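You operate a simulated robot arm through the tools that you are given. There is no shell and no other tool. Be economical: measure what you need, move in short steps, check, and stop when the job is done.

The job below is to be done with a simulated two-armed robot. You get a single attempt, and the scene is never put back.

TASK
On the top of the long desk, fold the grey cloth in half, so that its two long edges meet.

The check looks at the end state, three seconds after you hand in, the way a careful person would. Anything else that was tipped, shoved, dropped, spilled or broken makes it a failure. Flat cloth is picked up by pressing the open fingertips on it (5 to 10 N) and closing them slowly along it; thin cloth reads only 2 to 8 mm in the jaws.

THE ROBOT
Two 7-joint arms with two-finger parallel grippers on one trunk, on a base that drives. Base frame: it is fixed to the floor where the robot stands at the start and does not move with it; the origin is under the middle of the robot, x ahead of it, y to its left, z up. Readings come in mm, degrees, newtons and seconds.
The left shoulder is at the start at [50, 209, 1046], the right one opposite. With the tool pointing down near the work surface each hand reaches from about 280 to 920 mm from the robot's upright axis, wherever it stands, measured 20 degrees to its own side. Places, roughly: top of the long desk [800, 1600, 800]. Payload 4.4 kg a hand.
Tool frame (each hand has its own): the origin (TCP) lies between the finger pads and is the grasp point; the fingertips stand 23 mm ahead of it; z points along the fingers, y is the line along which they close. The gripper opens to 94 mm. The fingers are 38 mm wide and 10 mm thick; the gripper's body (54 by 96 mm) begins 39 mm behind the TCP.
Orientation is told as [roll, pitch, yaw] about the base's x, y, z axes, in that order, counted from this pose: with the fingers straight down and closing along the base's y, the tool's x points along the base's -x, its y along +y and its z along -z.

THE INTERFACE
- The arms move only by the tool apply_moves. It takes "left_moves", "right_moves" or both (then of equal length, played together; a hand with none holds still); each is a list of rows, each a list of 7 numbers: the shift along the tool's x, y, z in units of 20 mm (1.0 is 20 mm), then the turn, a rotation vector about the tool's x, y, z in units of 5 degrees (1.0 is 5 degrees), then the closure, from 0 (fully open) to 1 (shut). In form: [[x, y, z, rx, ry, rz, gripper], ...]. A call has 1 to 20 rows; each row shifts and turns the commanded pose from where the row before left it, along the tool's axes as they then stand. A call with a number of a shift or a turn outside -1 to 1 is refused whole. A row lasts 0.2 s, in which the tool goes at most 50 mm and 8.6 degrees; a call with a longer step from one row to the next is refused whole, and so is a gripper value outside its range. Where a pose cannot be reached the arm comes as near as it can. A force on the tool above 40 N (or 10 N above the force at the start of the call, whichever is more), or a blocked arm, ends the call early, and 0.2 s more pass. Each finger travels about 108 mm/s and halts on what it meets, pressing with about 20 N; the grip force reading is that of the motor and also rises with nothing between the fingers. The clock runs only during rows and for 0.2 s after the last one: add rows that do not move to give the fingers time. The reply holds the time, the measured pose of the TCP, the force on the tool along the base axes, the opening and the grip force, in the units named above and with some noise, with the torque about the TCP (base axes, N m) and any sound that the robot's microphone picked up.
- Cameras (640 x 400 px; columns grow to the right, rows downward): "scene" is now at [150.6, 28.1, 1221.7]; the picture's right is [0.30, -0.95, 0.00], its down [-0.52, -0.17, -0.84] and it looks along [0.80, 0.25, -0.55] (base axes); focal length 256 px, centre (320, 200). "left" rides on the left gripper at [86, -16, -75] in its tool frame; the picture's right is [0.18, 0.98, 0.00], its down [-0.58, 0.11, -0.81] and it looks along [-0.79, 0.15, 0.59] (tool axes); focal length 243 px, centre (320, 200). "right" rides on the right gripper at [86, 16, -74] in its tool frame; the picture's right is [-0.18, 0.98, 0.00], its down [-0.58, -0.11, -0.81] and it looks along [-0.79, -0.15, 0.59] (tool axes); focal length 243 px, centre (320, 200). There is no depth. A picture from a camera that has moved, and an enlarged one, comes with that camera's place and axes in the base frame and with its lens.
- camera(camera): a new picture of that camera. No time passes.
- move_column(by): slides the trunk up (or, below 0, down) by that many mm; the arms and the scene camera ride with it, the base frame stays. It gives what a move gives, with no picture.
- drive_base(legs): drives the robot by 1 to 6 legs, each [ahead, left, turn to the left] in mm, mm and degrees, along the robot's own axes; the way and the turn of a leg run together, so that a leg with both is an arc; at most 1500 mm and 180 degrees a leg. The arms and the cameras ride along, it lands a little off, and it stops where it bumps. It gives what a move gives.
- turn_head(pan, tilt): turns the head with the scene camera to pan (to the left, within 80 degrees either way) and tilt (down, from -29 to 69), counted from straight ahead of the robot. It gives what a move gives.
- close_up(camera, box): a new picture of the part [left, top, right, bottom] of that camera's present view, enlarged. No time passes.
- finish_job(): hands the job in; it is judged then, once.

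Go step by step. Nothing tells you exact positions but the pictures and the camera data: compare them with the known pose of the tool, close in by small moves and look again before you grip or let go. The budget is 120 turns and 100 pictures, counting those below and the enlarged ones. Unless the task says otherwise, let go and move clear before handing in, and close with one line.

The tools are called after "Emit:" by a JSON object that holds its "api" and its "payload". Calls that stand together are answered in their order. apply_moves: Moves the arms, as the interface text tells. Its arguments: {"type":"object","properties":{"left_moves":{"type":"array","items":{"type":"array","items":{"type":"number"}}},"right_moves":{"type":"array","items":{"type":"array","items":{"type":"number"}}}},"required":[]} The other tools are called the same way: move_column (by) slides the trunk up or down; drive_base (legs) drives the base; turn_head (pan, tilt) turns the head that bears the scene camera; camera (camera) takes a picture; close_up (camera, box) takes an enlarged picture of a part of a camera's view; finish_job () hands the job in.

At the start:

```text
time_s: 0.0
left_position: [419.2, 354.0, 957.0]
left_ee_rot: [0.0, 0.0, 0.0]
left_ft_force: [-0.4, -0.6, 0.0]
left_moment: [-0.02, -0.01, 0.03]
left_opening: 93.9
left_grasp_force: 0.1
right_position: [658.4, -58.7, 1022.9]
right_ee_rot: [0.0, 0.0, 0.0]
right_ft_force: [0.1, 0.9, -0.6]
right_moment: [0.0, -0.02, 0.02]
right_opening: 93.7
right_grasp_force: 0.0
trunk travel left (down, up): [-125.0, 438.0]
robot x, y, heading: [0.9, -0.5, 0.0]
head pan, tilt: [17.6, 33.3]
```

scene: 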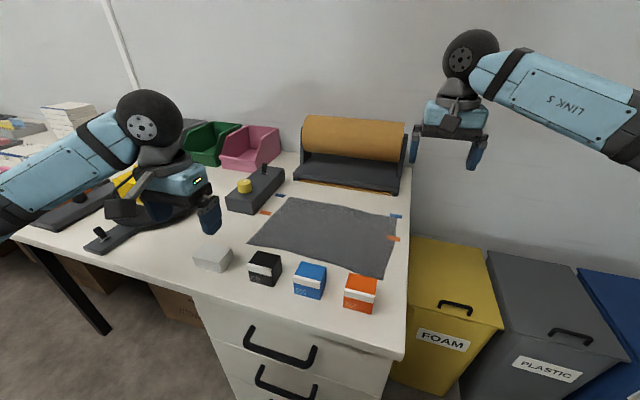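
right: 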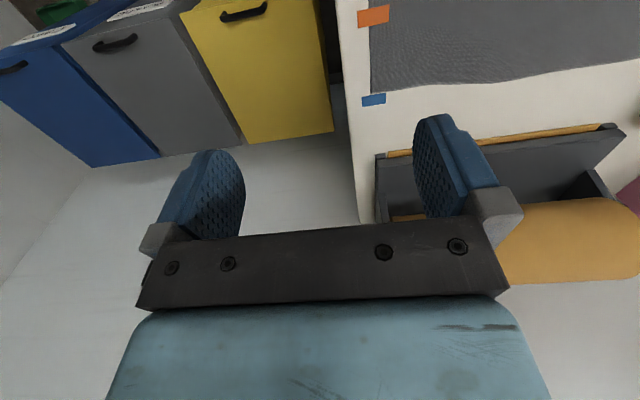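
left: 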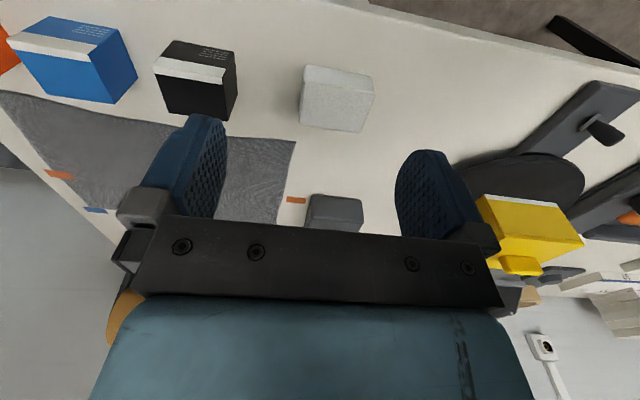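

I see a grey cloth on the desk in front of me, about x 530–750 and y 0–325. The long desk is given as being near y 1600, so I'll look left before assuming this is the right cloth.

Emit:
{"api": "turn_head", "payload": {"pan": 65, "tilt": 25}}

Emit:
{"api": "camera", "payload": {"camera": "scene"}}

```text
time_s: 1.1
left_position: [419.3, 352.7, 956.9]
left_ee_rot: [0.0, 0.0, 0.0]
left_ft_force: [0.9, 0.0, -0.2]
left_moment: [-0.04, -0.03, 0.02]
left_opening: 94.1
left_grasp_force: 0.0
right_position: [659.6, -58.5, 1022.2]
right_ee_rot: [0.0, 0.0, 0.0]
right_ft_force: [-0.2, 1.0, 0.1]
right_moment: [0.01, 0.01, -0.04]
right_opening: 93.9
right_grasp_force: 0.0
trunk travel left (down, up): [-125.0, 438.0]
robot x, y, heading: [0.3, -1.0, 0.0]
head pan, tilt: [65.0, 25.0]
```

```text
96 pictures are left
camera scene: at [104.8, 84.7, 1234.8], right [0.91, -0.42, 0.0], down [-0.18, -0.38, -0.91], along [0.38, 0.82, -0.42], focal length 256 px, centre (320, 200)
```

scene: 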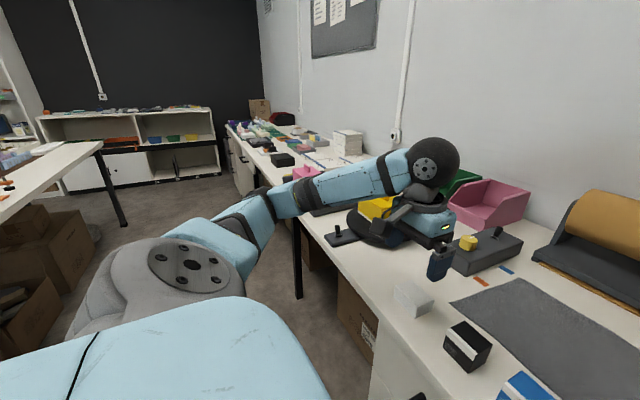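

It is one long desk along the wall, so the cloth in front of me is the right one. Next I'll look at it more squarely.

Emit:
{"api": "turn_head", "payload": {"pan": 15, "tilt": 42}}

Emit:
{"api": "camera", "payload": {"camera": "scene"}}

Emit:
{"api": "close_up", "payload": {"camera": "scene", "box": [220, 120, 440, 300]}}

```text
time_s: 2.3
left_position: [417.9, 352.6, 957.2]
left_ee_rot: [0.0, -0.1, 0.0]
left_ft_force: [0.5, -0.1, 0.5]
left_moment: [-0.04, 0.0, 0.01]
left_opening: 94.1
left_grasp_force: 0.1
right_position: [659.7, -58.9, 1024.1]
right_ee_rot: [0.1, 0.0, 0.0]
right_ft_force: [-1.0, -0.4, 0.3]
right_moment: [0.03, -0.01, 0.0]
right_opening: 94.3
right_grasp_force: 0.1
trunk travel left (down, up): [-125.0, 438.0]
robot x, y, heading: [0.2, 3.2, -0.1]
head pan, tilt: [15.0, 42.0]
```

```text
95 pictures are left
camera scene: at [146.6, 22.9, 1208.6], right [0.26, -0.97, 0.0], down [-0.65, -0.17, -0.74], along [0.72, 0.19, -0.67], focal length 256 px, centre (320, 200)
```

scene: 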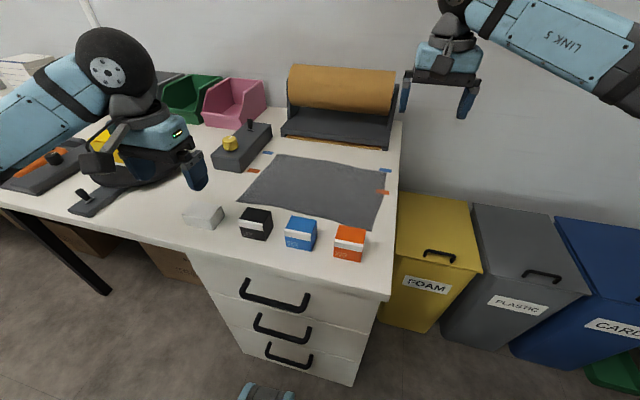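

```text
2.22 times, centred on (330, 210) of scene
camera zoom: at [146.6, 22.9, 1208.6], right [0.26, -0.97, 0.0], down [-0.65, -0.17, -0.74], along [0.72, 0.19, -0.67], focal length 569 px, centre (298, 178)
```

zoom: 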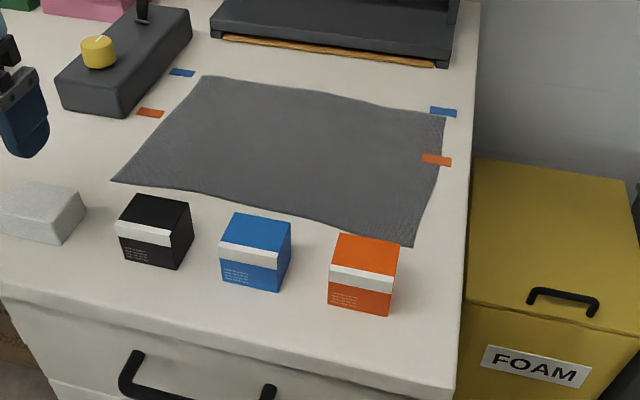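

This is the cloth: about 320 mm (along y) by 222 mm (along x), so the long edges are near x≈523 and x≈745. I'll fold the near edge over to the far one using both hands. First I'll center the robot on the cloth, then turn the grippers so they close along x.

Emit:
{"api": "drive_base", "payload": {"legs": [[0, 140, 0]]}}

Emit:
{"api": "apply_moves", "payload": {"left_moves": [[0, 0, 0, 0, 0, 1, 0], [0, 0, 0, 0, 0, 1, 0], [0, 0, 0, 0, 0, 1, 0], [0, 0, 0, 0, 0, 1, 0], [0, 0, 0, 0, 0, 1, 0], [0, 0, 0, 0, 0, 1, 0], [0, 0, 0, 0, 0, 1, 0], [0, 0, 0, 0, 0, 1, 0], [0, 0, 0, 0, 0, 1, 0], [0, 0, 0, 0, 0, 1, 0], [0, 0, 0, 0, 0, 1, 0], [0, 0, 0, 0, 0, 1, 0], [0, 0, 0, 0, 0, 1, 0], [0, 0, 0, 0, 0, 1, 0], [0, 0, 0, 0, 0, 1, 0], [0, 0, 0, 0, 0, 1, 0], [0, 0, 0, 0, 0, 1, 0], [0, 0, 0, 0, 0, 1, 0]], "right_moves": [[0, 0, 0, 0, 0, -1, 0], [0, 0, 0, 0, 0, -1, 0], [0, 0, 0, 0, 0, -1, 0], [0, 0, 0, 0, 0, -1, 0], [0, 0, 0, 0, 0, -1, 0], [0, 0, 0, 0, 0, -1, 0], [0, 0, 0, 0, 0, -1, 0], [0, 0, 0, 0, 0, -1, 0], [0, 0, 0, 0, 0, -1, 0], [0, 0, 0, 0, 0, -1, 0], [0, 0, 0, 0, 0, -1, 0], [0, 0, 0, 0, 0, -1, 0], [0, 0, 0, 0, 0, -1, 0], [0, 0, 0, 0, 0, -1, 0], [0, 0, 0, 0, 0, -1, 0], [0, 0, 0, 0, 0, -1, 0], [0, 0, 0, 0, 0, -1, 0], [0, 0, 0, 0, 0, -1, 0]]}}

Emit:
{"api": "camera", "payload": {"camera": "scene"}}

```text
time_s: 4.2
left_position: [417.0, 493.8, 957.0]
left_ee_rot: [0.0, -0.1, 0.1]
left_ft_force: [0.2, 0.5, 0.9]
left_moment: [-0.03, 0.01, 0.01]
left_opening: 94.0
left_grasp_force: 0.0
right_position: [659.5, 80.9, 1022.1]
right_ee_rot: [0.0, 0.1, 0.0]
right_ft_force: [0.9, 0.6, 0.0]
right_moment: [-0.01, 0.02, -0.01]
right_opening: 94.0
right_grasp_force: 0.1
trunk travel left (down, up): [-125.0, 438.0]
robot x, y, heading: [1.5, 142.2, -0.2]
head pan, tilt: [15.0, 42.0]
```

```text
time_s: 8.0
left_position: [418.8, 493.4, 958.5]
left_ee_rot: [0.0, 0.0, -89.9]
left_ft_force: [1.3, 0.4, -0.6]
left_moment: [0.01, 0.01, -0.01]
left_opening: 94.1
left_grasp_force: 0.1
right_position: [659.2, 82.8, 1024.3]
right_ee_rot: [0.0, 0.0, 52.5]
right_ft_force: [0.1, -0.3, -0.4]
right_moment: [0.01, 0.01, 0.03]
right_opening: 94.0
right_grasp_force: 0.1
right hand out of reach, approached as far as the arm can: row 12, 13, 14, 15, 16, 17, 18
trunk travel left (down, up): [-125.0, 438.0]
robot x, y, heading: [0.6, 140.9, 0.2]
head pan, tilt: [15.0, 42.0]
```

```text
93 pictures are left
camera scene: at [146.5, 163.0, 1208.5], right [0.26, -0.97, 0.0], down [-0.65, -0.17, -0.74], along [0.72, 0.19, -0.67], focal length 256 px, centre (320, 200)
```

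scene: 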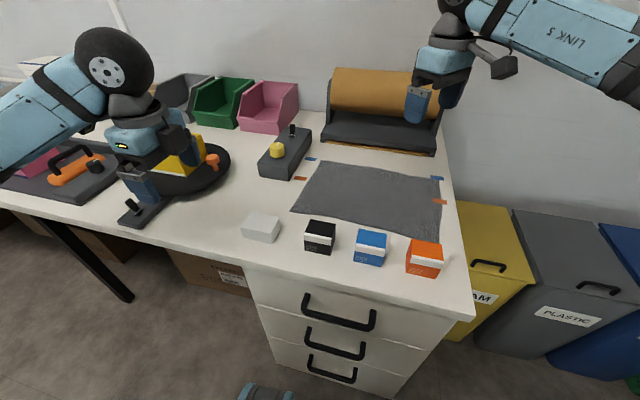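

The right wrist hit a limit at that distance. I'll bring both hands closer to the near cloth edge, still high, and then see whether the turn completes.

Emit:
{"api": "apply_moves", "payload": {"left_moves": [[-0.92, 0.53, 0.25, 0, 0, 0, 0], [-0.92, 0.53, 0.25, 0, 0, 0, 0], [-0.92, 0.53, 0.25, 0, 0, 0, 0], [-0.92, 0.53, 0.25, 0, 0, 0, 0], [-0.92, 0.53, 0.25, 0, 0, 0, 0], [-0.92, 0.53, 0.25, 0, 0, 0, 0], [-0.92, 0.53, 0.25, 0, 0, 0, 0], [-0.92, 0.53, 0.25, 0, 0, 0, 0], [-0.92, 0.53, 0.25, 0, 0, 0, 0], [-0.92, 0.53, 0.25, 0, 0, 0, 0], [-0.92, 0.53, 0.25, 0, 0, 0, 0]], "right_moves": [[0.53, 0.34, 0.45, 0, 0, 0, 0], [0.53, 0.34, 0.45, 0, 0, 0, 0], [0.53, 0.34, 0.45, 0, 0, 0, 0], [0.53, 0.34, 0.45, 0, 0, 0, 0], [0.53, 0.34, 0.45, 0, 0, 0, 0], [0.53, 0.34, 0.45, 0, 0, 0, 0], [0.53, 0.34, 0.45, 0, 0, 0, 0], [0.53, 0.34, 0.45, 0, 0, 0, 0], [0.53, 0.34, 0.45, 0, 0, 0, 0], [0.53, 0.34, 0.45, 0, 0, 0, 0], [0.53, 0.34, 0.45, 0, 0, 0, 0]]}}

```text
time_s: 10.4
left_position: [535.0, 291.1, 901.8]
left_ee_rot: [0.0, 0.0, -90.0]
left_ft_force: [-0.4, -0.3, 0.0]
left_moment: [-0.01, 0.01, -0.05]
left_opening: 94.1
left_grasp_force: 0.0
right_position: [530.0, 33.5, 924.4]
right_ee_rot: [0.1, 0.0, 52.4]
right_ft_force: [-0.1, 0.1, 0.5]
right_moment: [0.0, -0.01, -0.01]
right_opening: 93.9
right_grasp_force: 0.0
trunk travel left (down, up): [-125.0, 438.0]
robot x, y, heading: [0.2, 139.4, -0.2]
head pan, tilt: [15.0, 42.0]
```

Left is in place. I'll finish the right turn, then rehearse the far pose (x≈745, palm tilted away) in the air to check that both arms reach it.

Emit:
{"api": "apply_moves", "payload": {"right_moves": [[0, 0, 0, 0, 0, -0.94, 0], [0, 0, 0, 0, 0, -0.94, 0], [0, 0, 0, 0, 0, -0.94, 0], [0, 0, 0, 0, 0, -0.94, 0], [0, 0, 0, 0, 0, -0.94, 0], [0, 0, 0, 0, 0, -0.94, 0], [0, 0, 0, 0, 0, -0.94, 0], [0, 0, 0, 0, 0, -0.94, 0]]}}

Emit:
{"api": "apply_moves", "payload": {"left_moves": [[0, 1, 0, 0, 0, 0, 0], [0, 1, 0, 0, 0, 0, 0], [0, 1, 0, 0, 0, 0, 0], [0, 1, 0, 0, 0, 0, 0], [0, 1, 0, 0, 0, 0, 0], [0, 1, 0, 0, 0, 0, 0], [0, 1, 0, 0, 0, 0, 0], [0, 1, 0, 0, 0, 0, 0], [0, 1, 0, 0, 0, 0, 0], [0, 1, 0, 0, 0, 0, 0], [0, 0, 0, 0, 0, 0, 0], [0, 0, 0, 1, 0, 0, 0], [0, 0, 0, 1, 0, 0, 0], [0, 0, 0, 1, 0, 0, 0], [0, 0, 0, 1, 0, 0, 0], [0, 0, 0, 1, 0, 0, 0], [0, 0, 0, 1, 0, 0, 0]], "right_moves": [[0, -1, 0, 0, 0, 0, 0], [0, -1, 0, 0, 0, 0, 0], [0, -1, 0, 0, 0, 0, 0], [0, -1, 0, 0, 0, 0, 0], [0, -1, 0, 0, 0, 0, 0], [0, -1, 0, 0, 0, 0, 0], [0, -1, 0, 0, 0, 0, 0], [0, -1, 0, 0, 0, 0, 0], [0, -1, 0, 0, 0, 0, 0], [0, -1, 0, 0, 0, 0, 0], [0, 0, 0, 0, 0, 0, 0], [0, 0, 0, -1, 0, 0, 0], [0, 0, 0, -1, 0, 0, 0], [0, 0, 0, -1, 0, 0, 0], [0, 0, 0, -1, 0, 0, 0], [0, 0, 0, -1, 0, 0, 0], [0, 0, 0, -1, 0, 0, 0]]}}

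Emit:
{"api": "camera", "payload": {"camera": "scene"}}

```text
time_s: 12.2
left_position: [534.9, 291.8, 902.1]
left_ee_rot: [0.0, 0.0, -90.0]
left_ft_force: [0.6, -0.8, -0.5]
left_moment: [0.02, 0.0, 0.02]
left_opening: 94.1
left_grasp_force: 0.1
right_position: [529.4, 35.1, 924.4]
right_ee_rot: [0.0, 0.0, 69.0]
right_ft_force: [-0.1, 0.0, 0.0]
right_moment: [0.03, 0.03, -0.01]
right_opening: 94.2
right_grasp_force: 0.0
right hand out of reach, approached as far as the arm can: row 5, 6, 7, 8
trunk travel left (down, up): [-125.0, 438.0]
robot x, y, heading: [4.0, 138.6, -0.0]
head pan, tilt: [15.0, 42.0]
```

```text
time_s: 15.8
left_position: [736.7, 290.2, 902.9]
left_ee_rot: [-30.1, 0.0, -89.9]
left_ft_force: [0.0, -0.1, -0.4]
left_moment: [-0.03, 0.05, 0.01]
left_opening: 93.9
left_grasp_force: 0.2
right_position: [528.3, 34.8, 924.9]
right_ee_rot: [0.1, 0.0, 69.0]
right_ft_force: [0.5, -0.6, 0.0]
right_moment: [0.02, 0.01, 0.02]
right_opening: 93.8
right_grasp_force: 0.2
right hand out of reach, approached as far as the arm can: row 1, 2, 3, 4, 5, 6, 7, 8, 9, 10, 12, 13, 14, 15, 16, 17
trunk travel left (down, up): [-125.0, 438.0]
robot x, y, heading: [-4.9, 141.8, -0.3]
head pan, tilt: [15.0, 42.0]
```

```text
92 pictures are left
camera scene: at [146.4, 162.7, 1208.5], right [0.26, -0.97, 0.0], down [-0.65, -0.17, -0.74], along [0.72, 0.19, -0.67], focal length 256 px, centre (320, 200)
```

scene: 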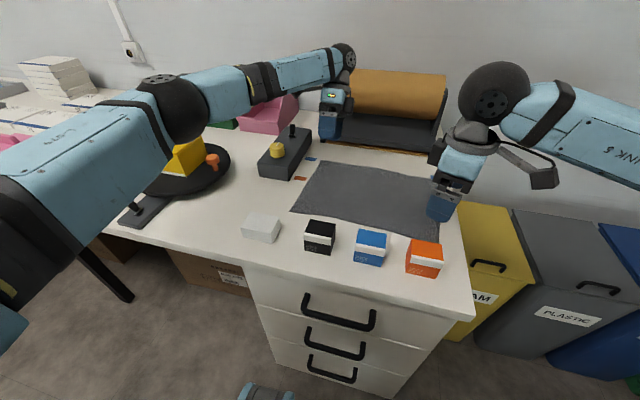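

The left arm reaches the far pose with tilt, but the right wrist can't turn to +90. I'll turn the right gripper the other way, to −90, and bring the left one back.

Emit:
{"api": "apply_moves", "payload": {"left_moves": [[0, 0, 0, -1, 0, 0, 0], [0, 0, 0, -1, 0, 0, 0], [0, 0, 0, -1, 0, 0, 0], [0, 0, 0, -1, 0, 0, 0], [0, 0, 0, -1, 0, 0, 0], [0, 0, 0, -1, 0, 0, 0], [0, -1, 0, 0, 0, 0, 0], [0, -1, 0, 0, 0, 0, 0], [0, -1, 0, 0, 0, 0, 0], [0, -1, 0, 0, 0, 0, 0], [0, -1, 0, 0, 0, 0, 0], [0, -1, 0, 0, 0, 0, 0], [0, -1, 0, 0, 0, 0, 0], [0, -1, 0, 0, 0, 0, 0], [0, -1, 0, 0, 0, 0, 0], [0, -1, 0, 0, 0, 0, 0]], "right_moves": [[0, 0, 0, 0, 0, 1, 0], [0, 0, 0, 0, 0, 1, 0], [0, 0, 0, 0, 0, 1, 0], [0, 0, 0, 0, 0, 1, 0], [0, 0, 0, 0, 0, 1, 0], [0, 0, 0, 0, 0, 1, 0], [0, 0, 0, 0, 0, 1, 0], [0, 0, 0, 0, 0, 1, 0], [0, 0, 0, 0, 0, 1, 0], [0, 0, 0, 0, 0, 1, 0], [0, 0, 0, 0, 0, 1, 0], [0, 0, 0, 0, 0, 1, 0], [0, 0, 0, 0, 0, 1, 0], [0, 0, 0, 0, 0, 1, 0], [0, 0, 0, 0, 0, 1, 0], [0, 0, 0, 0, 0, 1, 0]]}}

Emit:
{"api": "apply_moves", "payload": {"right_moves": [[0, 0, 0, 0, 0, 0.99, 0], [0, 0, 0, 0, 0, 0.99, 0], [0, 0, 0, 0, 0, 0.99, 0], [0, 0, 0, 0, 0, 0.99, 0], [0, 0, 0, 0, 0, 0.99, 0], [0, 0, 0, 0, 0, 0.99, 0], [0, 0, 0, 0, 0, 0.99, 0], [0, 0, 0, 0, 0, 0.99, 0], [0, 0, 0, 0, 0, 0.99, 0], [0, 0, 0, 0, 0, 0.99, 0], [0, 0, 0, 0, 0, 0.99, 0], [0, 0, 0, 0, 0, 0.99, 0], [0, 0, 0, 0, 0, 0.99, 0], [0, 0, 0, 0, 0, 0.99, 0], [0, 0, 0, 0, 0, 0.99, 0], [0, 0, 0, 0, 0, 0.99, 0]]}}

```text
time_s: 19.2
left_position: [534.8, 292.1, 903.0]
left_ee_rot: [0.1, 0.0, -89.9]
left_ft_force: [0.1, 0.0, 0.7]
left_moment: [0.0, -0.03, 0.02]
left_opening: 93.9
left_grasp_force: 0.0
right_position: [529.8, 33.4, 924.1]
right_ee_rot: [-0.1, 0.0, -11.0]
right_ft_force: [0.0, -0.7, -0.3]
right_moment: [-0.01, 0.02, -0.02]
right_opening: 93.9
right_grasp_force: 0.0
trunk travel left (down, up): [-125.0, 438.0]
robot x, y, heading: [-2.8, 140.2, -0.1]
head pan, tilt: [15.0, 42.0]
```

```text
time_s: 22.6
left_position: [534.4, 291.0, 903.8]
left_ee_rot: [-0.1, 0.0, -90.0]
left_ft_force: [0.1, 0.0, -0.9]
left_moment: [-0.03, 0.01, -0.01]
left_opening: 93.8
left_grasp_force: 0.1
right_position: [530.6, 34.5, 923.9]
right_ee_rot: [0.1, 0.0, -90.3]
right_ft_force: [-0.6, 0.3, -0.3]
right_moment: [0.01, -0.02, 0.01]
right_opening: 93.8
right_grasp_force: 0.0
trunk travel left (down, up): [-125.0, 438.0]
robot x, y, heading: [-5.8, 138.2, -0.5]
head pan, tilt: [15.0, 42.0]
```

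Both grippers now close along x, with the same tool axes. I'll rehearse the right arm's far pose with tilt and come back.

Emit:
{"api": "apply_moves", "payload": {"right_moves": [[0, 1, 0, 0, 0, 0, 0], [0, 1, 0, 0, 0, 0, 0], [0, 1, 0, 0, 0, 0, 0], [0, 1, 0, 0, 0, 0, 0], [0, 1, 0, 0, 0, 0, 0], [0, 1, 0, 0, 0, 0, 0], [0, 1, 0, 0, 0, 0, 0], [0, 1, 0, 0, 0, 0, 0], [0, 1, 0, 0, 0, 0, 0], [0, 1, 0, 0, 0, 0, 0], [0, 0.5, 0, 0, 0, 0, 0], [0, 0, 0, 1, 0, 0, 0], [0, 0, 0, 1, 0, 0, 0], [0, 0, 0, 1, 0, 0, 0], [0, 0, 0, 1, 0, 0, 0], [0, 0, 0, 1, 0, 0, 0], [0, 0, 0, 1, 0, 0, 0]]}}

Emit:
{"api": "apply_moves", "payload": {"right_moves": [[0, 0, 0, -1, 0, 0, 0], [0, 0, 0, -1, 0, 0, 0], [0, 0, 0, -1, 0, 0, 0], [0, 0, 0, -1, 0, 0, 0], [0, 0, 0, -1, 0, 0, 0], [0, 0, 0, -1, 0, 0, 0], [0, -1, 0, 0, 0, 0, 0], [0, -1, 0, 0, 0, 0, 0], [0, -1, 0, 0, 0, 0, 0], [0, -1, 0, 0, 0, 0, 0], [0, -1, 0, 0, 0, 0, 0], [0, -1, 0, 0, 0, 0, 0], [0, -1, 0, 0, 0, 0, 0], [0, -1, 0, 0, 0, 0, 0], [0, -1, 0, 0, 0, 0, 0], [0, -1, 0, 0, 0, 0, 0], [0, -0.5, 0, 0, 0, 0, 0]]}}

Emit:
{"api": "camera", "payload": {"camera": "scene"}}

Emit:
{"api": "camera", "payload": {"camera": "left"}}

Emit:
{"api": "camera", "payload": {"camera": "right"}}

```text
time_s: 26.2
left_position: [535.8, 293.2, 902.0]
left_ee_rot: [0.1, 0.0, -90.0]
left_ft_force: [0.0, 0.6, -0.1]
left_moment: [-0.04, 0.02, 0.01]
left_opening: 93.9
left_grasp_force: 0.0
right_position: [739.1, 33.8, 925.0]
right_ee_rot: [-30.0, -0.1, -90.2]
right_ft_force: [-1.2, -0.4, 0.8]
right_moment: [-0.02, -0.02, -0.01]
right_opening: 94.1
right_grasp_force: 0.0
trunk travel left (down, up): [-125.0, 438.0]
robot x, y, heading: [2.2, 142.6, 0.1]
head pan, tilt: [15.0, 42.0]
```

```text
time_s: 29.8
left_position: [534.5, 290.3, 903.4]
left_ee_rot: [0.0, 0.0, -89.9]
left_ft_force: [0.1, -0.7, 0.2]
left_moment: [0.01, 0.01, 0.02]
left_opening: 94.0
left_grasp_force: 0.1
right_position: [528.7, 34.5, 925.6]
right_ee_rot: [0.0, 0.0, -90.3]
right_ft_force: [-0.4, -0.6, -0.6]
right_moment: [0.02, -0.01, 0.04]
right_opening: 94.0
right_grasp_force: 0.0
trunk travel left (down, up): [-125.0, 438.0]
robot x, y, heading: [4.5, 140.2, 0.0]
head pan, tilt: [15.0, 42.0]
```

```text
91 pictures are left
camera scene: at [146.5, 163.0, 1208.6], right [0.26, -0.97, 0.0], down [-0.65, -0.17, -0.74], along [0.72, 0.19, -0.67], focal length 256 px, centre (320, 200)
```

scene: 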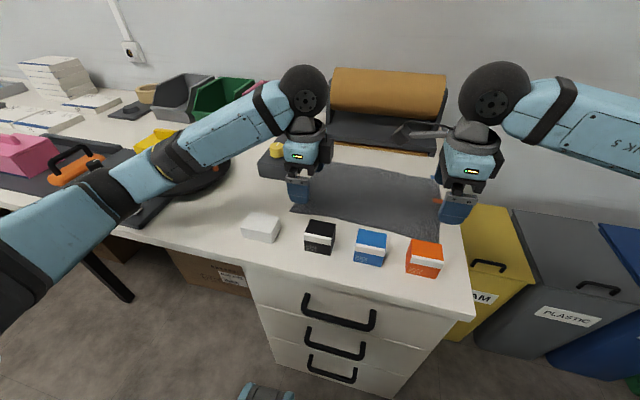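

```text
90 pictures are left
camera left: at [519.3, 376.5, 978.2], right [0.98, 0.18, 0.0], down [0.11, -0.58, 0.81], along [0.15, -0.79, -0.59], focal length 243 px, centre (320, 200)
```

left: 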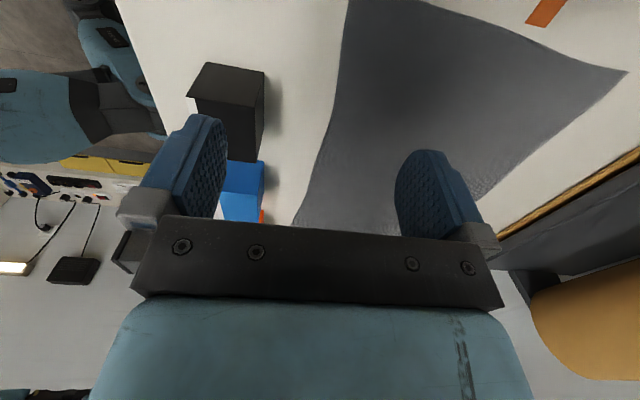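

```text
89 pictures are left
camera right: at [547.7, 122.4, 1000.0], right [0.98, -0.19, 0.0], down [-0.11, -0.58, 0.81], along [-0.15, -0.79, -0.59], focal length 243 px, centre (320, 200)
```

right: 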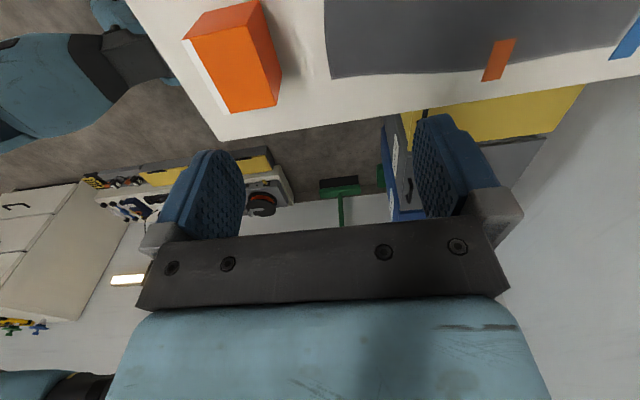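

Comparing the scene and right views puts the desk top at z≈780, with the near cloth edge at x≈537–546 and the boxes ending near x≈500. I'll narrow the fingers and descend to about 20 mm above the near corners.

Emit:
{"api": "apply_moves", "payload": {"left_moves": [[0.24, 0.3, 0.77, 0, 0, 0, 0.2], [0.24, 0.3, 0.77, 0, 0, 0, 0.4], [0.24, 0.3, 0.77, 0, 0, 0, 0.6], [0.24, 0.3, 0.77, 0, 0, 0, 0.68], [0.24, 0.3, 0.77, 0, 0, 0, 0.68], [0, 0, 0, 0, 0, 0, 0.68]], "right_moves": [[0, 0.31, 1, 0, 0, 0, 0.2], [0, 0.31, 1, 0, 0, 0, 0.4], [0, 0.31, 1, 0, 0, 0, 0.6], [0, 0.31, 1, 0, 0, 0, 0.68], [0, 0.31, 1, 0, 0, 0, 0.68], [0, 0, 0, 0, 0, 0, 0.68]]}}

Emit:
{"api": "close_up", "payload": {"camera": "scene", "box": [230, 100, 490, 290]}}

Emit:
{"api": "camera", "payload": {"camera": "left"}}

Emit:
{"api": "camera", "payload": {"camera": "right"}}

```text
time_s: 31.2
left_position: [565.7, 315.3, 825.7]
left_ee_rot: [-0.1, 0.0, -90.0]
left_ft_force: [0.2, 0.1, 1.1]
left_moment: [-0.01, -0.02, 0.01]
left_opening: 30.1
left_grasp_force: 0.2
right_position: [561.6, 34.0, 823.6]
right_ee_rot: [0.0, 0.0, -90.2]
right_ft_force: [0.2, 0.8, -0.6]
right_moment: [0.03, 0.06, -0.01]
right_opening: 30.1
right_grasp_force: 0.1
trunk travel left (down, up): [-125.0, 438.0]
robot x, y, heading: [-0.2, 144.1, 0.1]
head pan, tilt: [15.0, 42.0]
```

```text
2.11 times, centred on (360, 195) of scene
camera zoom: at [146.4, 163.0, 1208.6], right [0.26, -0.97, 0.0], down [-0.65, -0.17, -0.74], along [0.72, 0.19, -0.67], focal length 539 px, centre (236, 210)
```

zoom: 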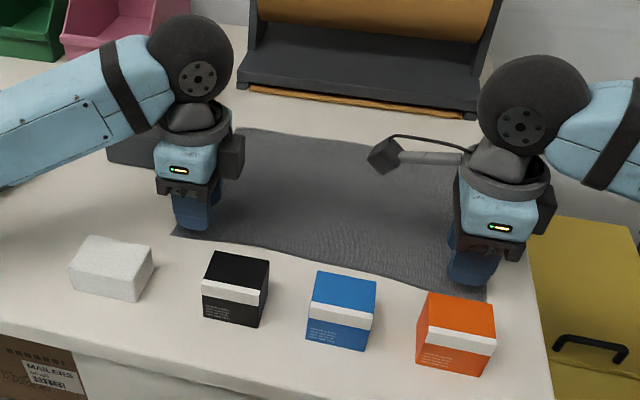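

```text
87 pictures are left
camera left: at [549.7, 400.8, 900.4], right [0.98, 0.18, 0.0], down [0.11, -0.58, 0.81], along [0.15, -0.79, -0.59], focal length 243 px, centre (320, 200)
```

left: 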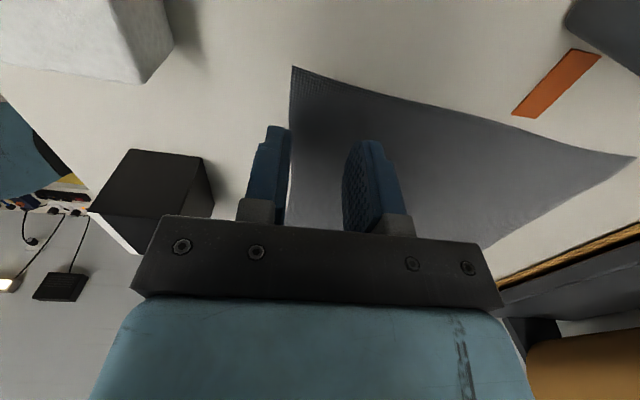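

```text
86 pictures are left
camera right: at [579.8, 122.6, 900.1], right [0.98, -0.19, 0.0], down [-0.11, -0.58, 0.81], along [-0.15, -0.79, -0.59], focal length 243 px, centre (320, 200)
```

right: 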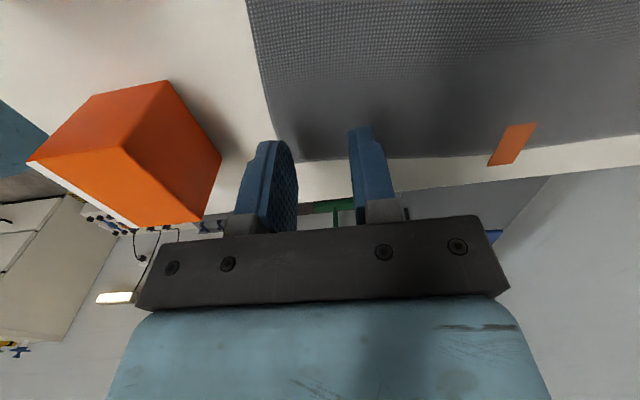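

Both views agree: the near edge is at x≈546 under the left hand and x≈537 under the right, and the desk is at z≈780. I'll set the outer fingers just over the edge and lower close to contact.

Emit:
{"api": "apply_moves", "payload": {"left_moves": [[0, 0.15, 0.45, 0, 0, 0, 0.68], [0, 0, 0.45, 0, 0, 0, 0.68], [0, 0, 0.1, 0, 0, 0, 0.68]], "right_moves": [[0, -0.08, 0.45, 0, 0, 0, 0.68], [0, 0, 0.4, 0, 0, 0, 0.68], [0, 0, 0.1, 0, 0, 0, 0.68]]}}

Emit:
{"api": "close_up", "payload": {"camera": "left", "box": [200, 40, 440, 240]}}

Emit:
{"api": "close_up", "payload": {"camera": "right", "box": [180, 20, 420, 240]}}

```text
time_s: 32.0
left_position: [569.3, 315.9, 806.8]
left_ee_rot: [0.0, 0.0, -90.0]
left_ft_force: [0.6, -0.3, 0.1]
left_moment: [-0.01, 0.04, 0.03]
left_opening: 30.1
left_grasp_force: 0.0
right_position: [560.2, 35.6, 804.5]
right_ee_rot: [0.0, 0.0, -90.4]
right_ft_force: [-0.2, -0.2, 0.4]
right_moment: [0.04, 0.0, -0.02]
right_opening: 29.9
right_grasp_force: 0.1
trunk travel left (down, up): [-125.0, 438.0]
robot x, y, heading: [4.1, 141.0, 0.1]
head pan, tilt: [15.0, 42.0]
```

```text
2.00 times, centred on (320, 140) of left
camera zoom: at [552.5, 400.5, 880.6], right [0.98, 0.18, 0.0], down [0.11, -0.58, 0.81], along [0.15, -0.79, -0.59], focal length 485 px, centre (320, 320)
```

zoom: 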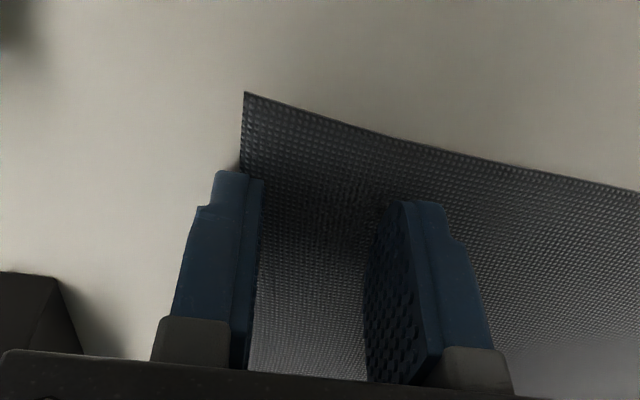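

```text
1.82 times, centred on (300, 130) of right
camera zoom: at [577.6, 122.1, 880.8], right [0.98, -0.19, 0.0], down [-0.11, -0.58, 0.81], along [-0.15, -0.79, -0.59], focal length 441 px, centre (356, 327)
```

zoom: 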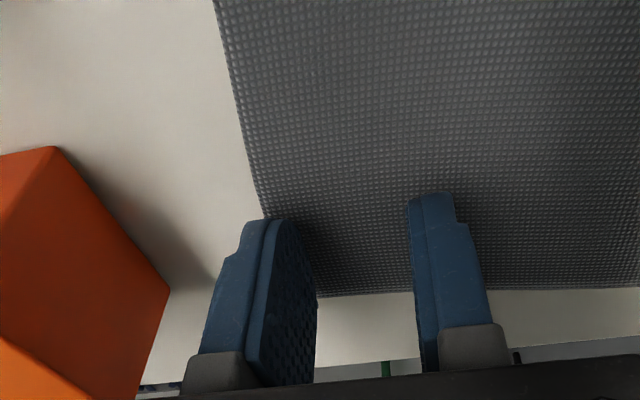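

The outer fingers straddle the edge as intended. I'll shift 3 mm further onto the cloth and press down in small steps.

Emit:
{"api": "apply_moves", "payload": {"left_moves": [[0, 0.15, 0.1, 0, 0, 0, 0.68], [0, 0, 0.05, 0, 0, 0, 0.68], [0, 0, 0, 0, 0, 0, 0.68]], "right_moves": [[0, 0.15, 0.05, 0, 0, 0, 0.68], [0, 0, 0.05, 0, 0, 0, 0.68], [0, 0, 0, 0, 0, 0, 0.68]]}}

```text
time_s: 32.8
left_position: [570.9, 314.8, 804.6]
left_ee_rot: [0.2, -0.1, -90.1]
left_ft_force: [-0.5, 0.9, 18.2]
left_moment: [0.01, 0.1, -0.06]
left_opening: 30.0
left_grasp_force: 0.1
right_position: [561.0, 34.8, 804.4]
right_ee_rot: [0.1, 0.1, -90.3]
right_ft_force: [0.6, -0.4, 5.5]
right_moment: [-0.02, 0.02, 0.0]
right_opening: 30.3
right_grasp_force: 0.1
trunk travel left (down, up): [-125.0, 438.0]
robot x, y, heading: [2.6, 137.7, 0.1]
head pan, tilt: [15.0, 42.0]
```

Contact is at TCP z≈804. The left hand is pressing too hard, so I'll ease it to about 8 N and then close both grippers slowly.

Emit:
{"api": "apply_moves", "payload": {"left_moves": [[0, 0, -0.03, 0, 0, 0, 0.68], [0, 0, 0, 0, 0, 0, 0.68]], "right_moves": [[0, 0, 0.01, 0, 0, 0, 0.68], [0, 0, 0, 0, 0, 0, 0.68]]}}

```text
time_s: 33.4
left_position: [570.4, 314.2, 803.4]
left_ee_rot: [0.1, 0.0, -90.0]
left_ft_force: [3.2, 2.5, 18.5]
left_moment: [0.02, 0.03, 0.0]
left_opening: 29.7
left_grasp_force: 0.0
right_position: [560.6, 33.7, 805.0]
right_ee_rot: [0.1, -0.1, -90.2]
right_ft_force: [1.3, 1.0, 8.7]
right_moment: [0.01, 0.05, -0.04]
right_opening: 30.0
right_grasp_force: 0.0
trunk travel left (down, up): [-125.0, 438.0]
robot x, y, heading: [-2.2, 140.5, -0.1]
head pan, tilt: [15.0, 42.0]
```

Emit:
{"api": "apply_moves", "payload": {"left_moves": [[0, 0, -0.05, 0, 0, 0, 0.68], [0, 0, 0, 0, 0, 0, 0.68]], "right_moves": [[0, 0, 0, 0, 0, 0, 0.68], [0, 0, 0, 0, 0, 0, 0.68]]}}

```text
time_s: 34.0
left_position: [570.7, 313.9, 804.8]
left_ee_rot: [0.2, 0.0, -90.0]
left_ft_force: [2.7, -0.1, 10.7]
left_moment: [0.02, -0.05, 0.04]
left_opening: 30.0
left_grasp_force: 0.1
right_position: [560.6, 35.1, 803.5]
right_ee_rot: [0.2, 0.0, -90.2]
right_ft_force: [1.0, 0.4, 13.7]
right_moment: [-0.08, 0.08, 0.01]
right_opening: 29.9
right_grasp_force: 0.0
trunk travel left (down, up): [-125.0, 438.0]
robot x, y, heading: [2.4, 138.9, -0.1]
head pan, tilt: [15.0, 42.0]
```

The pressures are now about right. I'll ease the right hand slightly and close both slowly.

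Emit:
{"api": "apply_moves", "payload": {"left_moves": [[0, 0, -0.01, 0, 0, 0, 0.7], [0, 0, 0, 0, 0, 0, 0.72], [0, 0, 0, 0, 0, 0, 0.74], [0, 0, 0, 0, 0, 0, 0.76], [0, 0, 0, 0, 0, 0, 0.78], [0, 0, 0, 0, 0, 0, 0.8], [0, 0, 0, 0, 0, 0, 0.82], [0, 0, 0, 0, 0, 0, 0.84], [0, 0, 0, 0, 0, 0, 0.86], [0, 0, 0, 0, 0, 0, 0.88], [0, 0, 0, 0, 0, 0, 0.9], [0, 0, 0, 0, 0, 0, 0.92], [0, 0, 0, 0, 0, 0, 0.94], [0, 0, 0, 0, 0, 0, 0.96], [0, 0, 0, 0, 0, 0, 0.98], [0, 0, 0, 0, 0, 0, 1], [0, 0, 0, 0, 0, 0, 1], [0, 0, 0, 0, 0, 0, 1]], "right_moves": [[0, 0, -0.02, 0, 0, 0, 0.7], [0, 0, 0, 0, 0, 0, 0.72], [0, 0, 0, 0, 0, 0, 0.74], [0, 0, 0, 0, 0, 0, 0.76], [0, 0, 0, 0, 0, 0, 0.78], [0, 0, 0, 0, 0, 0, 0.8], [0, 0, 0, 0, 0, 0, 0.82], [0, 0, 0, 0, 0, 0, 0.84], [0, 0, 0, 0, 0, 0, 0.86], [0, 0, 0, 0, 0, 0, 0.88], [0, 0, 0, 0, 0, 0, 0.9], [0, 0, 0, 0, 0, 0, 0.92], [0, 0, 0, 0, 0, 0, 0.94], [0, 0, 0, 0, 0, 0, 0.96], [0, 0, 0, 0, 0, 0, 0.98], [0, 0, 0, 0, 0, 0, 1], [0, 0, 0, 0, 0, 0, 1], [0, 0, 0, 0, 0, 0, 1]]}}

Emit:
{"api": "close_up", "payload": {"camera": "left", "box": [200, 40, 440, 240]}}

Emit:
{"api": "close_up", "payload": {"camera": "right", "box": [180, 20, 420, 240]}}

```text
time_s: 37.8
left_position: [570.5, 315.5, 805.3]
left_ee_rot: [0.2, -0.1, -89.9]
left_ft_force: [0.0, -0.5, 0.9]
left_moment: [-0.01, 0.02, 0.0]
left_opening: 0.0
left_grasp_force: 20.0
right_position: [561.7, 34.5, 803.8]
right_ee_rot: [0.1, -0.1, -90.2]
right_ft_force: [-0.7, 0.4, 17.1]
right_moment: [0.05, 0.03, 0.05]
right_opening: 0.0
right_grasp_force: 19.6
trunk travel left (down, up): [-125.0, 438.0]
robot x, y, heading: [0.9, 143.2, 0.3]
head pan, tilt: [15.0, 42.0]
```

```text
2.00 times, centred on (320, 140) of left
camera zoom: at [554.4, 400.6, 880.5], right [0.98, 0.18, 0.0], down [0.11, -0.58, 0.81], along [0.15, -0.79, -0.59], focal length 485 px, centre (320, 320)
```

zoom: 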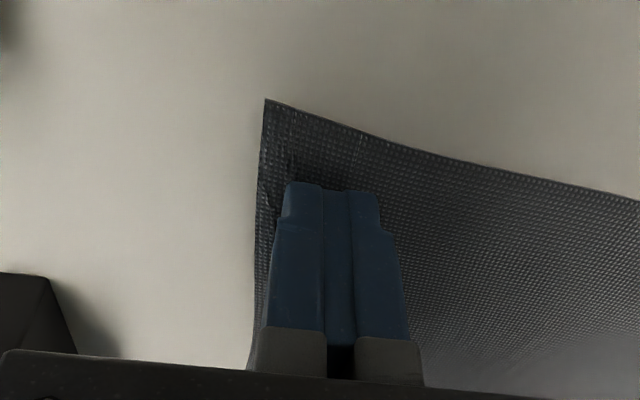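

```text
1.82 times, centred on (300, 130) of right
camera zoom: at [579.5, 122.5, 880.2], right [0.98, -0.19, 0.0], down [-0.11, -0.58, 0.81], along [-0.15, -0.79, -0.59], focal length 441 px, centre (356, 327)
```

zoom: 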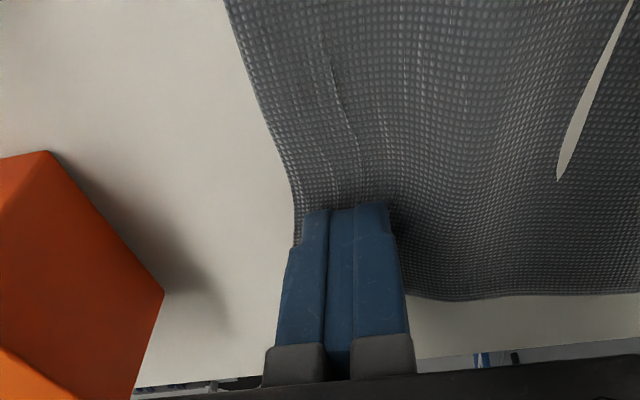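

Neither hand caught cloth: both openings read 0, and the cloth only wrinkled slightly. I'll lift and look before retrying with a wider opening and steadier pressure.

Emit:
{"api": "apply_moves", "payload": {"left_moves": [[0, 0, -0.5, 0, 0, 0, 1], [0, 0, -0.5, 0, 0, 0, 1], [0, 0, 0, 0, 0, 0, 0.35], [0, 0, 0, 0, 0, 0, 0.35], [0, 0, 0, 0, 0, 0, 0.35]], "right_moves": [[0, 0, -0.5, 0, 0, 0, 1], [0, 0, -0.5, 0, 0, 0, 1], [0, 0, 0, 0, 0, 0, 0.35], [0, 0, 0, 0, 0, 0, 0.35], [0, 0, 0, 0, 0, 0, 0.35]]}}

Emit:
{"api": "close_up", "payload": {"camera": "left", "box": [180, 20, 460, 240]}}

Emit:
{"api": "close_up", "payload": {"camera": "right", "box": [160, 0, 480, 240]}}

Emit:
{"api": "close_up", "payload": {"camera": "scene", "box": [270, 130, 490, 280]}}

```text
time_s: 39.0
left_position: [571.2, 315.9, 823.1]
left_ee_rot: [0.0, 0.0, -90.0]
left_ft_force: [0.1, 0.0, -0.3]
left_moment: [-0.03, -0.01, -0.01]
left_opening: 61.1
left_grasp_force: 0.0
right_position: [561.7, 34.1, 822.9]
right_ee_rot: [0.1, 0.0, -90.2]
right_ft_force: [-0.8, -0.1, -0.3]
right_moment: [-0.04, 0.02, 0.0]
right_opening: 61.2
right_grasp_force: 0.2
trunk travel left (down, up): [-125.0, 438.0]
robot x, y, heading: [3.3, 139.2, 0.1]
head pan, tilt: [15.0, 42.0]
```

```text
1.82 times, centred on (320, 130) of left
camera zoom: at [555.4, 400.5, 899.5], right [0.98, 0.18, 0.0], down [0.11, -0.58, 0.81], along [0.15, -0.79, -0.59], focal length 441 px, centre (320, 327)
```

zoom: 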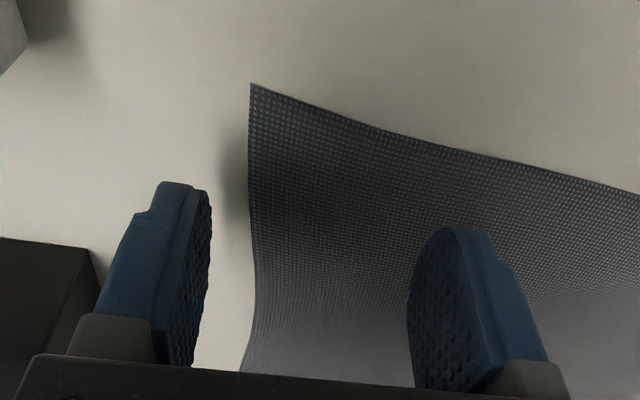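

```text
1.67 times, centred on (320, 120) of right
camera zoom: at [580.5, 122.2, 899.0], right [0.98, -0.19, 0.0], down [-0.11, -0.58, 0.81], along [-0.15, -0.79, -0.59], focal length 404 px, centre (320, 333)
```

zoom: 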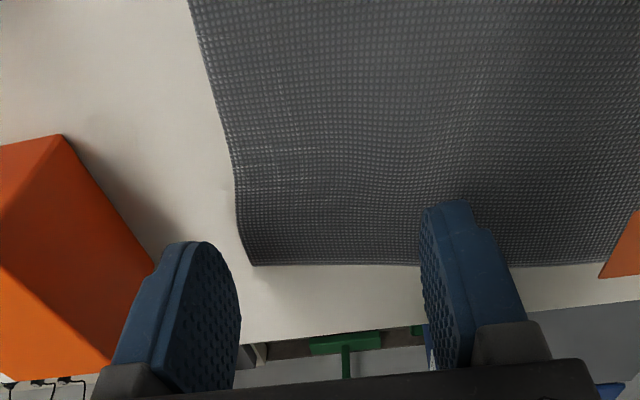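

```text
2.67 times, centred on (380, 205) of scene
camera zoom: at [146.5, 163.0, 1208.5], right [0.26, -0.97, 0.0], down [-0.65, -0.17, -0.74], along [0.72, 0.19, -0.67], focal length 683 px, centre (160, 187)
```

zoom: 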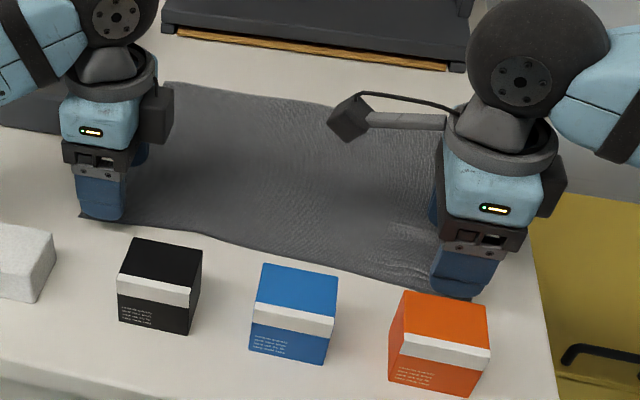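

The cloth sprang back nearly flat: the near edge is at about x 549 on the left and 537 on the right. I'll retry with a 60 mm span and both fingers fully on the cloth, outer finger right at the edge, so it buckles more easily.

Emit:
{"api": "apply_moves", "payload": {"left_moves": [[0, 0.9, 0, 0, 0, 0, 0.36], [0, 0, 0.45, 0, 0, 0, 0.36], [0, 0, 0.4, 0, 0, 0, 0.36], [0, 0, 0.04, 0, 0, 0, 0.36], [0, 0, 0, 0, 0, 0, 0.36]], "right_moves": [[0, 0.77, 0, 0, 0, 0, 0.36], [0, 0, 0.45, 0, 0, 0, 0.36], [0, 0, 0.4, 0, 0, 0, 0.36], [0, 0, 0.04, 0, 0, 0, 0.36], [0, 0, 0, 0, 0, 0, 0.36]]}}

```text
time_s: 40.2
left_position: [589.6, 315.3, 806.0]
left_ee_rot: [0.0, 0.0, -90.0]
left_ft_force: [0.4, 0.2, 0.4]
left_moment: [0.03, -0.02, 0.03]
left_opening: 60.2
left_grasp_force: 0.1
right_position: [578.3, 33.8, 805.3]
right_ee_rot: [0.0, 0.0, -90.2]
right_ft_force: [0.3, 0.0, 0.3]
right_moment: [0.0, 0.01, -0.01]
right_opening: 60.1
right_grasp_force: 0.1
trunk travel left (down, up): [-125.0, 438.0]
robot x, y, heading: [-2.1, 140.3, 0.1]
head pan, tilt: [15.0, 42.0]
```

Emit:
{"api": "apply_moves", "payload": {"left_moves": [[0, 0, 0.06, 0, 0, 0, 0.36], [0, 0, 0, 0, 0, 0, 0.36]], "right_moves": [[0, 0, 0.06, 0, 0, 0, 0.36], [0, 0, 0, 0, 0, 0, 0.36]]}}

```text
time_s: 40.8
left_position: [589.3, 316.2, 804.6]
left_ee_rot: [-0.1, -0.1, -90.0]
left_ft_force: [0.8, -0.7, 1.1]
left_moment: [0.02, -0.02, 0.02]
left_opening: 60.2
left_grasp_force: 0.2
right_position: [576.7, 34.7, 805.1]
right_ee_rot: [-0.1, -0.1, -90.4]
right_ft_force: [0.1, -0.6, 0.7]
right_moment: [-0.01, 0.0, -0.01]
right_opening: 59.9
right_grasp_force: 0.0
trunk travel left (down, up): [-125.0, 438.0]
robot x, y, heading: [0.7, 141.1, -0.1]
head pan, tilt: [15.0, 42.0]
```

Emit:
{"api": "apply_moves", "payload": {"left_moves": [[0, 0, 0.04, 0, 0, 0, 0.36], [0, 0, 0, 0, 0, 0, 0.36]], "right_moves": [[0, 0, 0.04, 0, 0, 0, 0.36], [0, 0, 0, 0, 0, 0, 0.36]]}}

```text
time_s: 41.4
left_position: [589.7, 315.3, 805.0]
left_ee_rot: [0.1, 0.0, -90.0]
left_ft_force: [0.2, -0.2, 2.1]
left_moment: [-0.05, 0.03, -0.01]
left_opening: 60.0
left_grasp_force: 0.0
right_position: [577.2, 33.8, 804.7]
right_ee_rot: [0.2, 0.0, -90.3]
right_ft_force: [0.3, -1.0, 6.3]
right_moment: [-0.03, 0.04, -0.02]
right_opening: 60.3
right_grasp_force: 0.1
trunk travel left (down, up): [-125.0, 438.0]
robot x, y, heading: [-2.7, 142.3, 0.1]
head pan, tilt: [15.0, 42.0]
```

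Contact is light on both hands. I'll press the left one a bit more and close halfway, slowly, checking the force.

Emit:
{"api": "apply_moves", "payload": {"left_moves": [[0, 0, 0.04, 0, 0, 0, 0.36], [0, 0, 0, 0, 0, 0, 0.39], [0, 0, 0, 0, 0, 0, 0.42], [0, 0, 0, 0, 0, 0, 0.45], [0, 0, 0, 0, 0, 0, 0.48], [0, 0, 0, 0, 0, 0, 0.51], [0, 0, 0, 0, 0, 0, 0.54], [0, 0, 0, 0, 0, 0, 0.57], [0, 0, 0, 0, 0, 0, 0.6]], "right_moves": [[0, 0, 0.02, 0, 0, 0, 0.36], [0, 0, 0, 0, 0, 0, 0.39], [0, 0, 0, 0, 0, 0, 0.42], [0, 0, 0, 0, 0, 0, 0.45], [0, 0, 0, 0, 0, 0, 0.48], [0, 0, 0, 0, 0, 0, 0.51], [0, 0, 0, 0, 0, 0, 0.54], [0, 0, 0, 0, 0, 0, 0.57], [0, 0, 0, 0, 0, 0, 0.6]]}}

Emit:
{"api": "close_up", "payload": {"camera": "left", "box": [180, 20, 460, 240]}}

Emit:
{"api": "close_up", "payload": {"camera": "right", "box": [160, 0, 480, 240]}}

```text
time_s: 43.4
left_position: [588.2, 314.8, 804.2]
left_ee_rot: [0.1, 0.0, -90.0]
left_ft_force: [-0.5, -0.6, 4.7]
left_moment: [0.02, 0.04, 0.03]
left_opening: 37.1
left_grasp_force: 0.1
right_position: [576.8, 33.5, 805.2]
right_ee_rot: [0.1, 0.0, -90.3]
right_ft_force: [0.1, 0.7, 15.1]
right_moment: [-0.05, 0.14, -0.01]
right_opening: 36.5
right_grasp_force: 0.1
trunk travel left (down, up): [-125.0, 438.0]
robot x, y, heading: [1.6, 139.5, 0.1]
head pan, tilt: [15.0, 42.0]
```

```text
1.82 times, centred on (320, 130) of left
camera zoom: at [572.3, 400.7, 880.2], right [0.98, 0.18, 0.0], down [0.11, -0.58, 0.81], along [0.15, -0.79, -0.59], focal length 441 px, centre (320, 327)
```

zoom: 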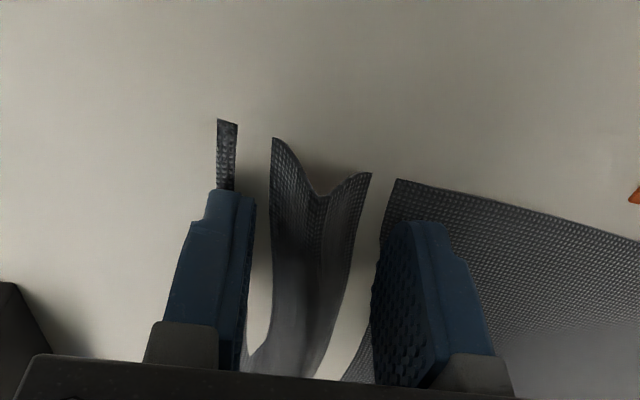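

```text
1.67 times, centred on (320, 120) of right
camera zoom: at [594.5, 122.2, 880.2], right [0.98, -0.19, 0.0], down [-0.11, -0.58, 0.81], along [-0.15, -0.79, -0.59], focal length 404 px, centre (320, 333)
```

zoom: 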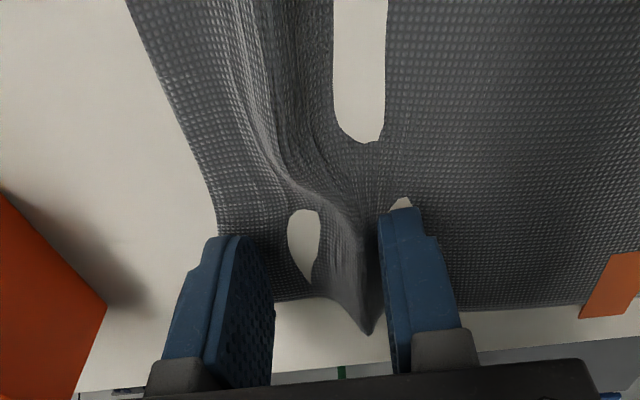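

The cloth is buckling up between the fingers now, so I'll keep closing to a full pinch.

Emit:
{"api": "apply_moves", "payload": {"left_moves": [[0, 0, 0.01, 0, 0, 0, 0.63], [0, 0, 0, 0, 0, 0, 0.66], [0, 0, 0, 0, 0, 0, 0.69], [0, 0, 0, 0, 0, 0, 0.72], [0, 0, 0, 0, 0, 0, 0.75], [0, 0, 0, 0, 0, 0, 0.78], [0, 0, 0, 0, 0, 0, 0.81], [0, 0, 0, 0, 0, 0, 0.84], [0, 0, 0, 0, 0, 0, 0.87], [0, 0, 0, 0, 0, 0, 0.9], [0, 0, 0, 0, 0, 0, 0.93], [0, 0, 0, 0, 0, 0, 0.96], [0, 0, 0, 0, 0, 0, 1], [0, 0, 0, 0, 0, 0, 1], [0, 0, 0, 0, 0, 0, 1]], "right_moves": [[0, 0, -0.02, 0, 0, 0, 0.63], [0, 0, 0, 0, 0, 0, 0.66], [0, 0, 0, 0, 0, 0, 0.69], [0, 0, 0, 0, 0, 0, 0.72], [0, 0, 0, 0, 0, 0, 0.75], [0, 0, 0, 0, 0, 0, 0.78], [0, 0, 0, 0, 0, 0, 0.81], [0, 0, 0, 0, 0, 0, 0.84], [0, 0, 0, 0, 0, 0, 0.87], [0, 0, 0, 0, 0, 0, 0.9], [0, 0, 0, 0, 0, 0, 0.93], [0, 0, 0, 0, 0, 0, 0.96], [0, 0, 0, 0, 0, 0, 1], [0, 0, 0, 0, 0, 0, 1], [0, 0, 0, 0, 0, 0, 1]]}}

Emit:
{"api": "close_up", "payload": {"camera": "left", "box": [180, 20, 460, 240]}}

Emit:
{"api": "close_up", "payload": {"camera": "right", "box": [160, 0, 480, 240]}}

```text
time_s: 46.6
left_position: [588.8, 314.9, 805.1]
left_ee_rot: [0.1, 0.0, -90.0]
left_ft_force: [-0.6, -2.0, 5.7]
left_moment: [-0.04, -0.02, 0.01]
left_opening: 2.6
left_grasp_force: 20.1
right_position: [576.8, 35.0, 805.3]
right_ee_rot: [0.1, 0.0, -90.3]
right_ft_force: [-0.7, 1.4, 11.3]
right_moment: [-0.01, 0.02, 0.03]
right_opening: 3.0
right_grasp_force: 20.2
trunk travel left (down, up): [-125.0, 438.0]
robot x, y, heading: [0.3, 137.8, -0.2]
head pan, tilt: [15.0, 42.0]
```

```text
1.82 times, centred on (320, 130) of left
camera zoom: at [572.1, 400.4, 880.1], right [0.98, 0.18, 0.0], down [0.11, -0.58, 0.81], along [0.15, -0.79, -0.59], focal length 441 px, centre (320, 327)
```

zoom: 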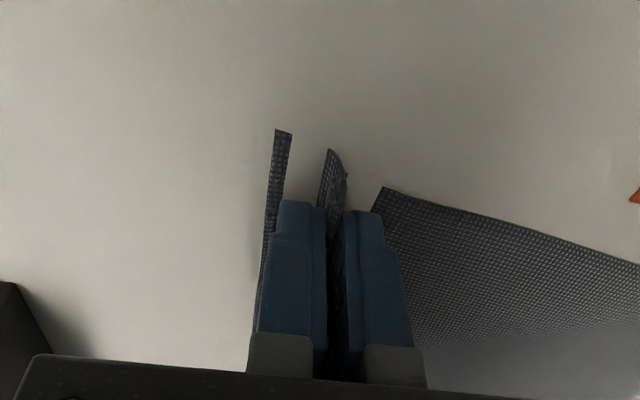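

```text
1.67 times, centred on (320, 120) of right
camera zoom: at [594.5, 122.3, 880.3], right [0.98, -0.19, 0.0], down [-0.11, -0.58, 0.81], along [-0.15, -0.79, -0.59], focal length 404 px, centre (320, 333)
```

zoom: 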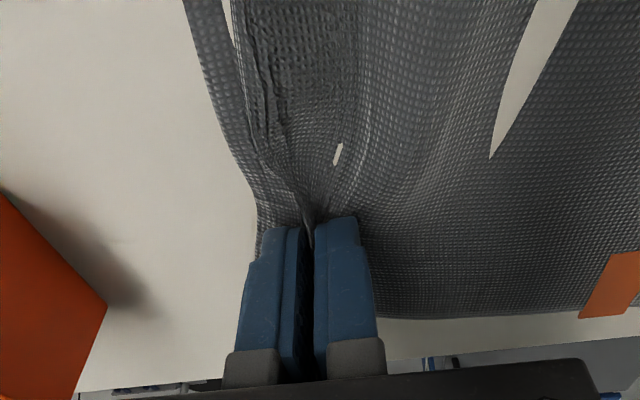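

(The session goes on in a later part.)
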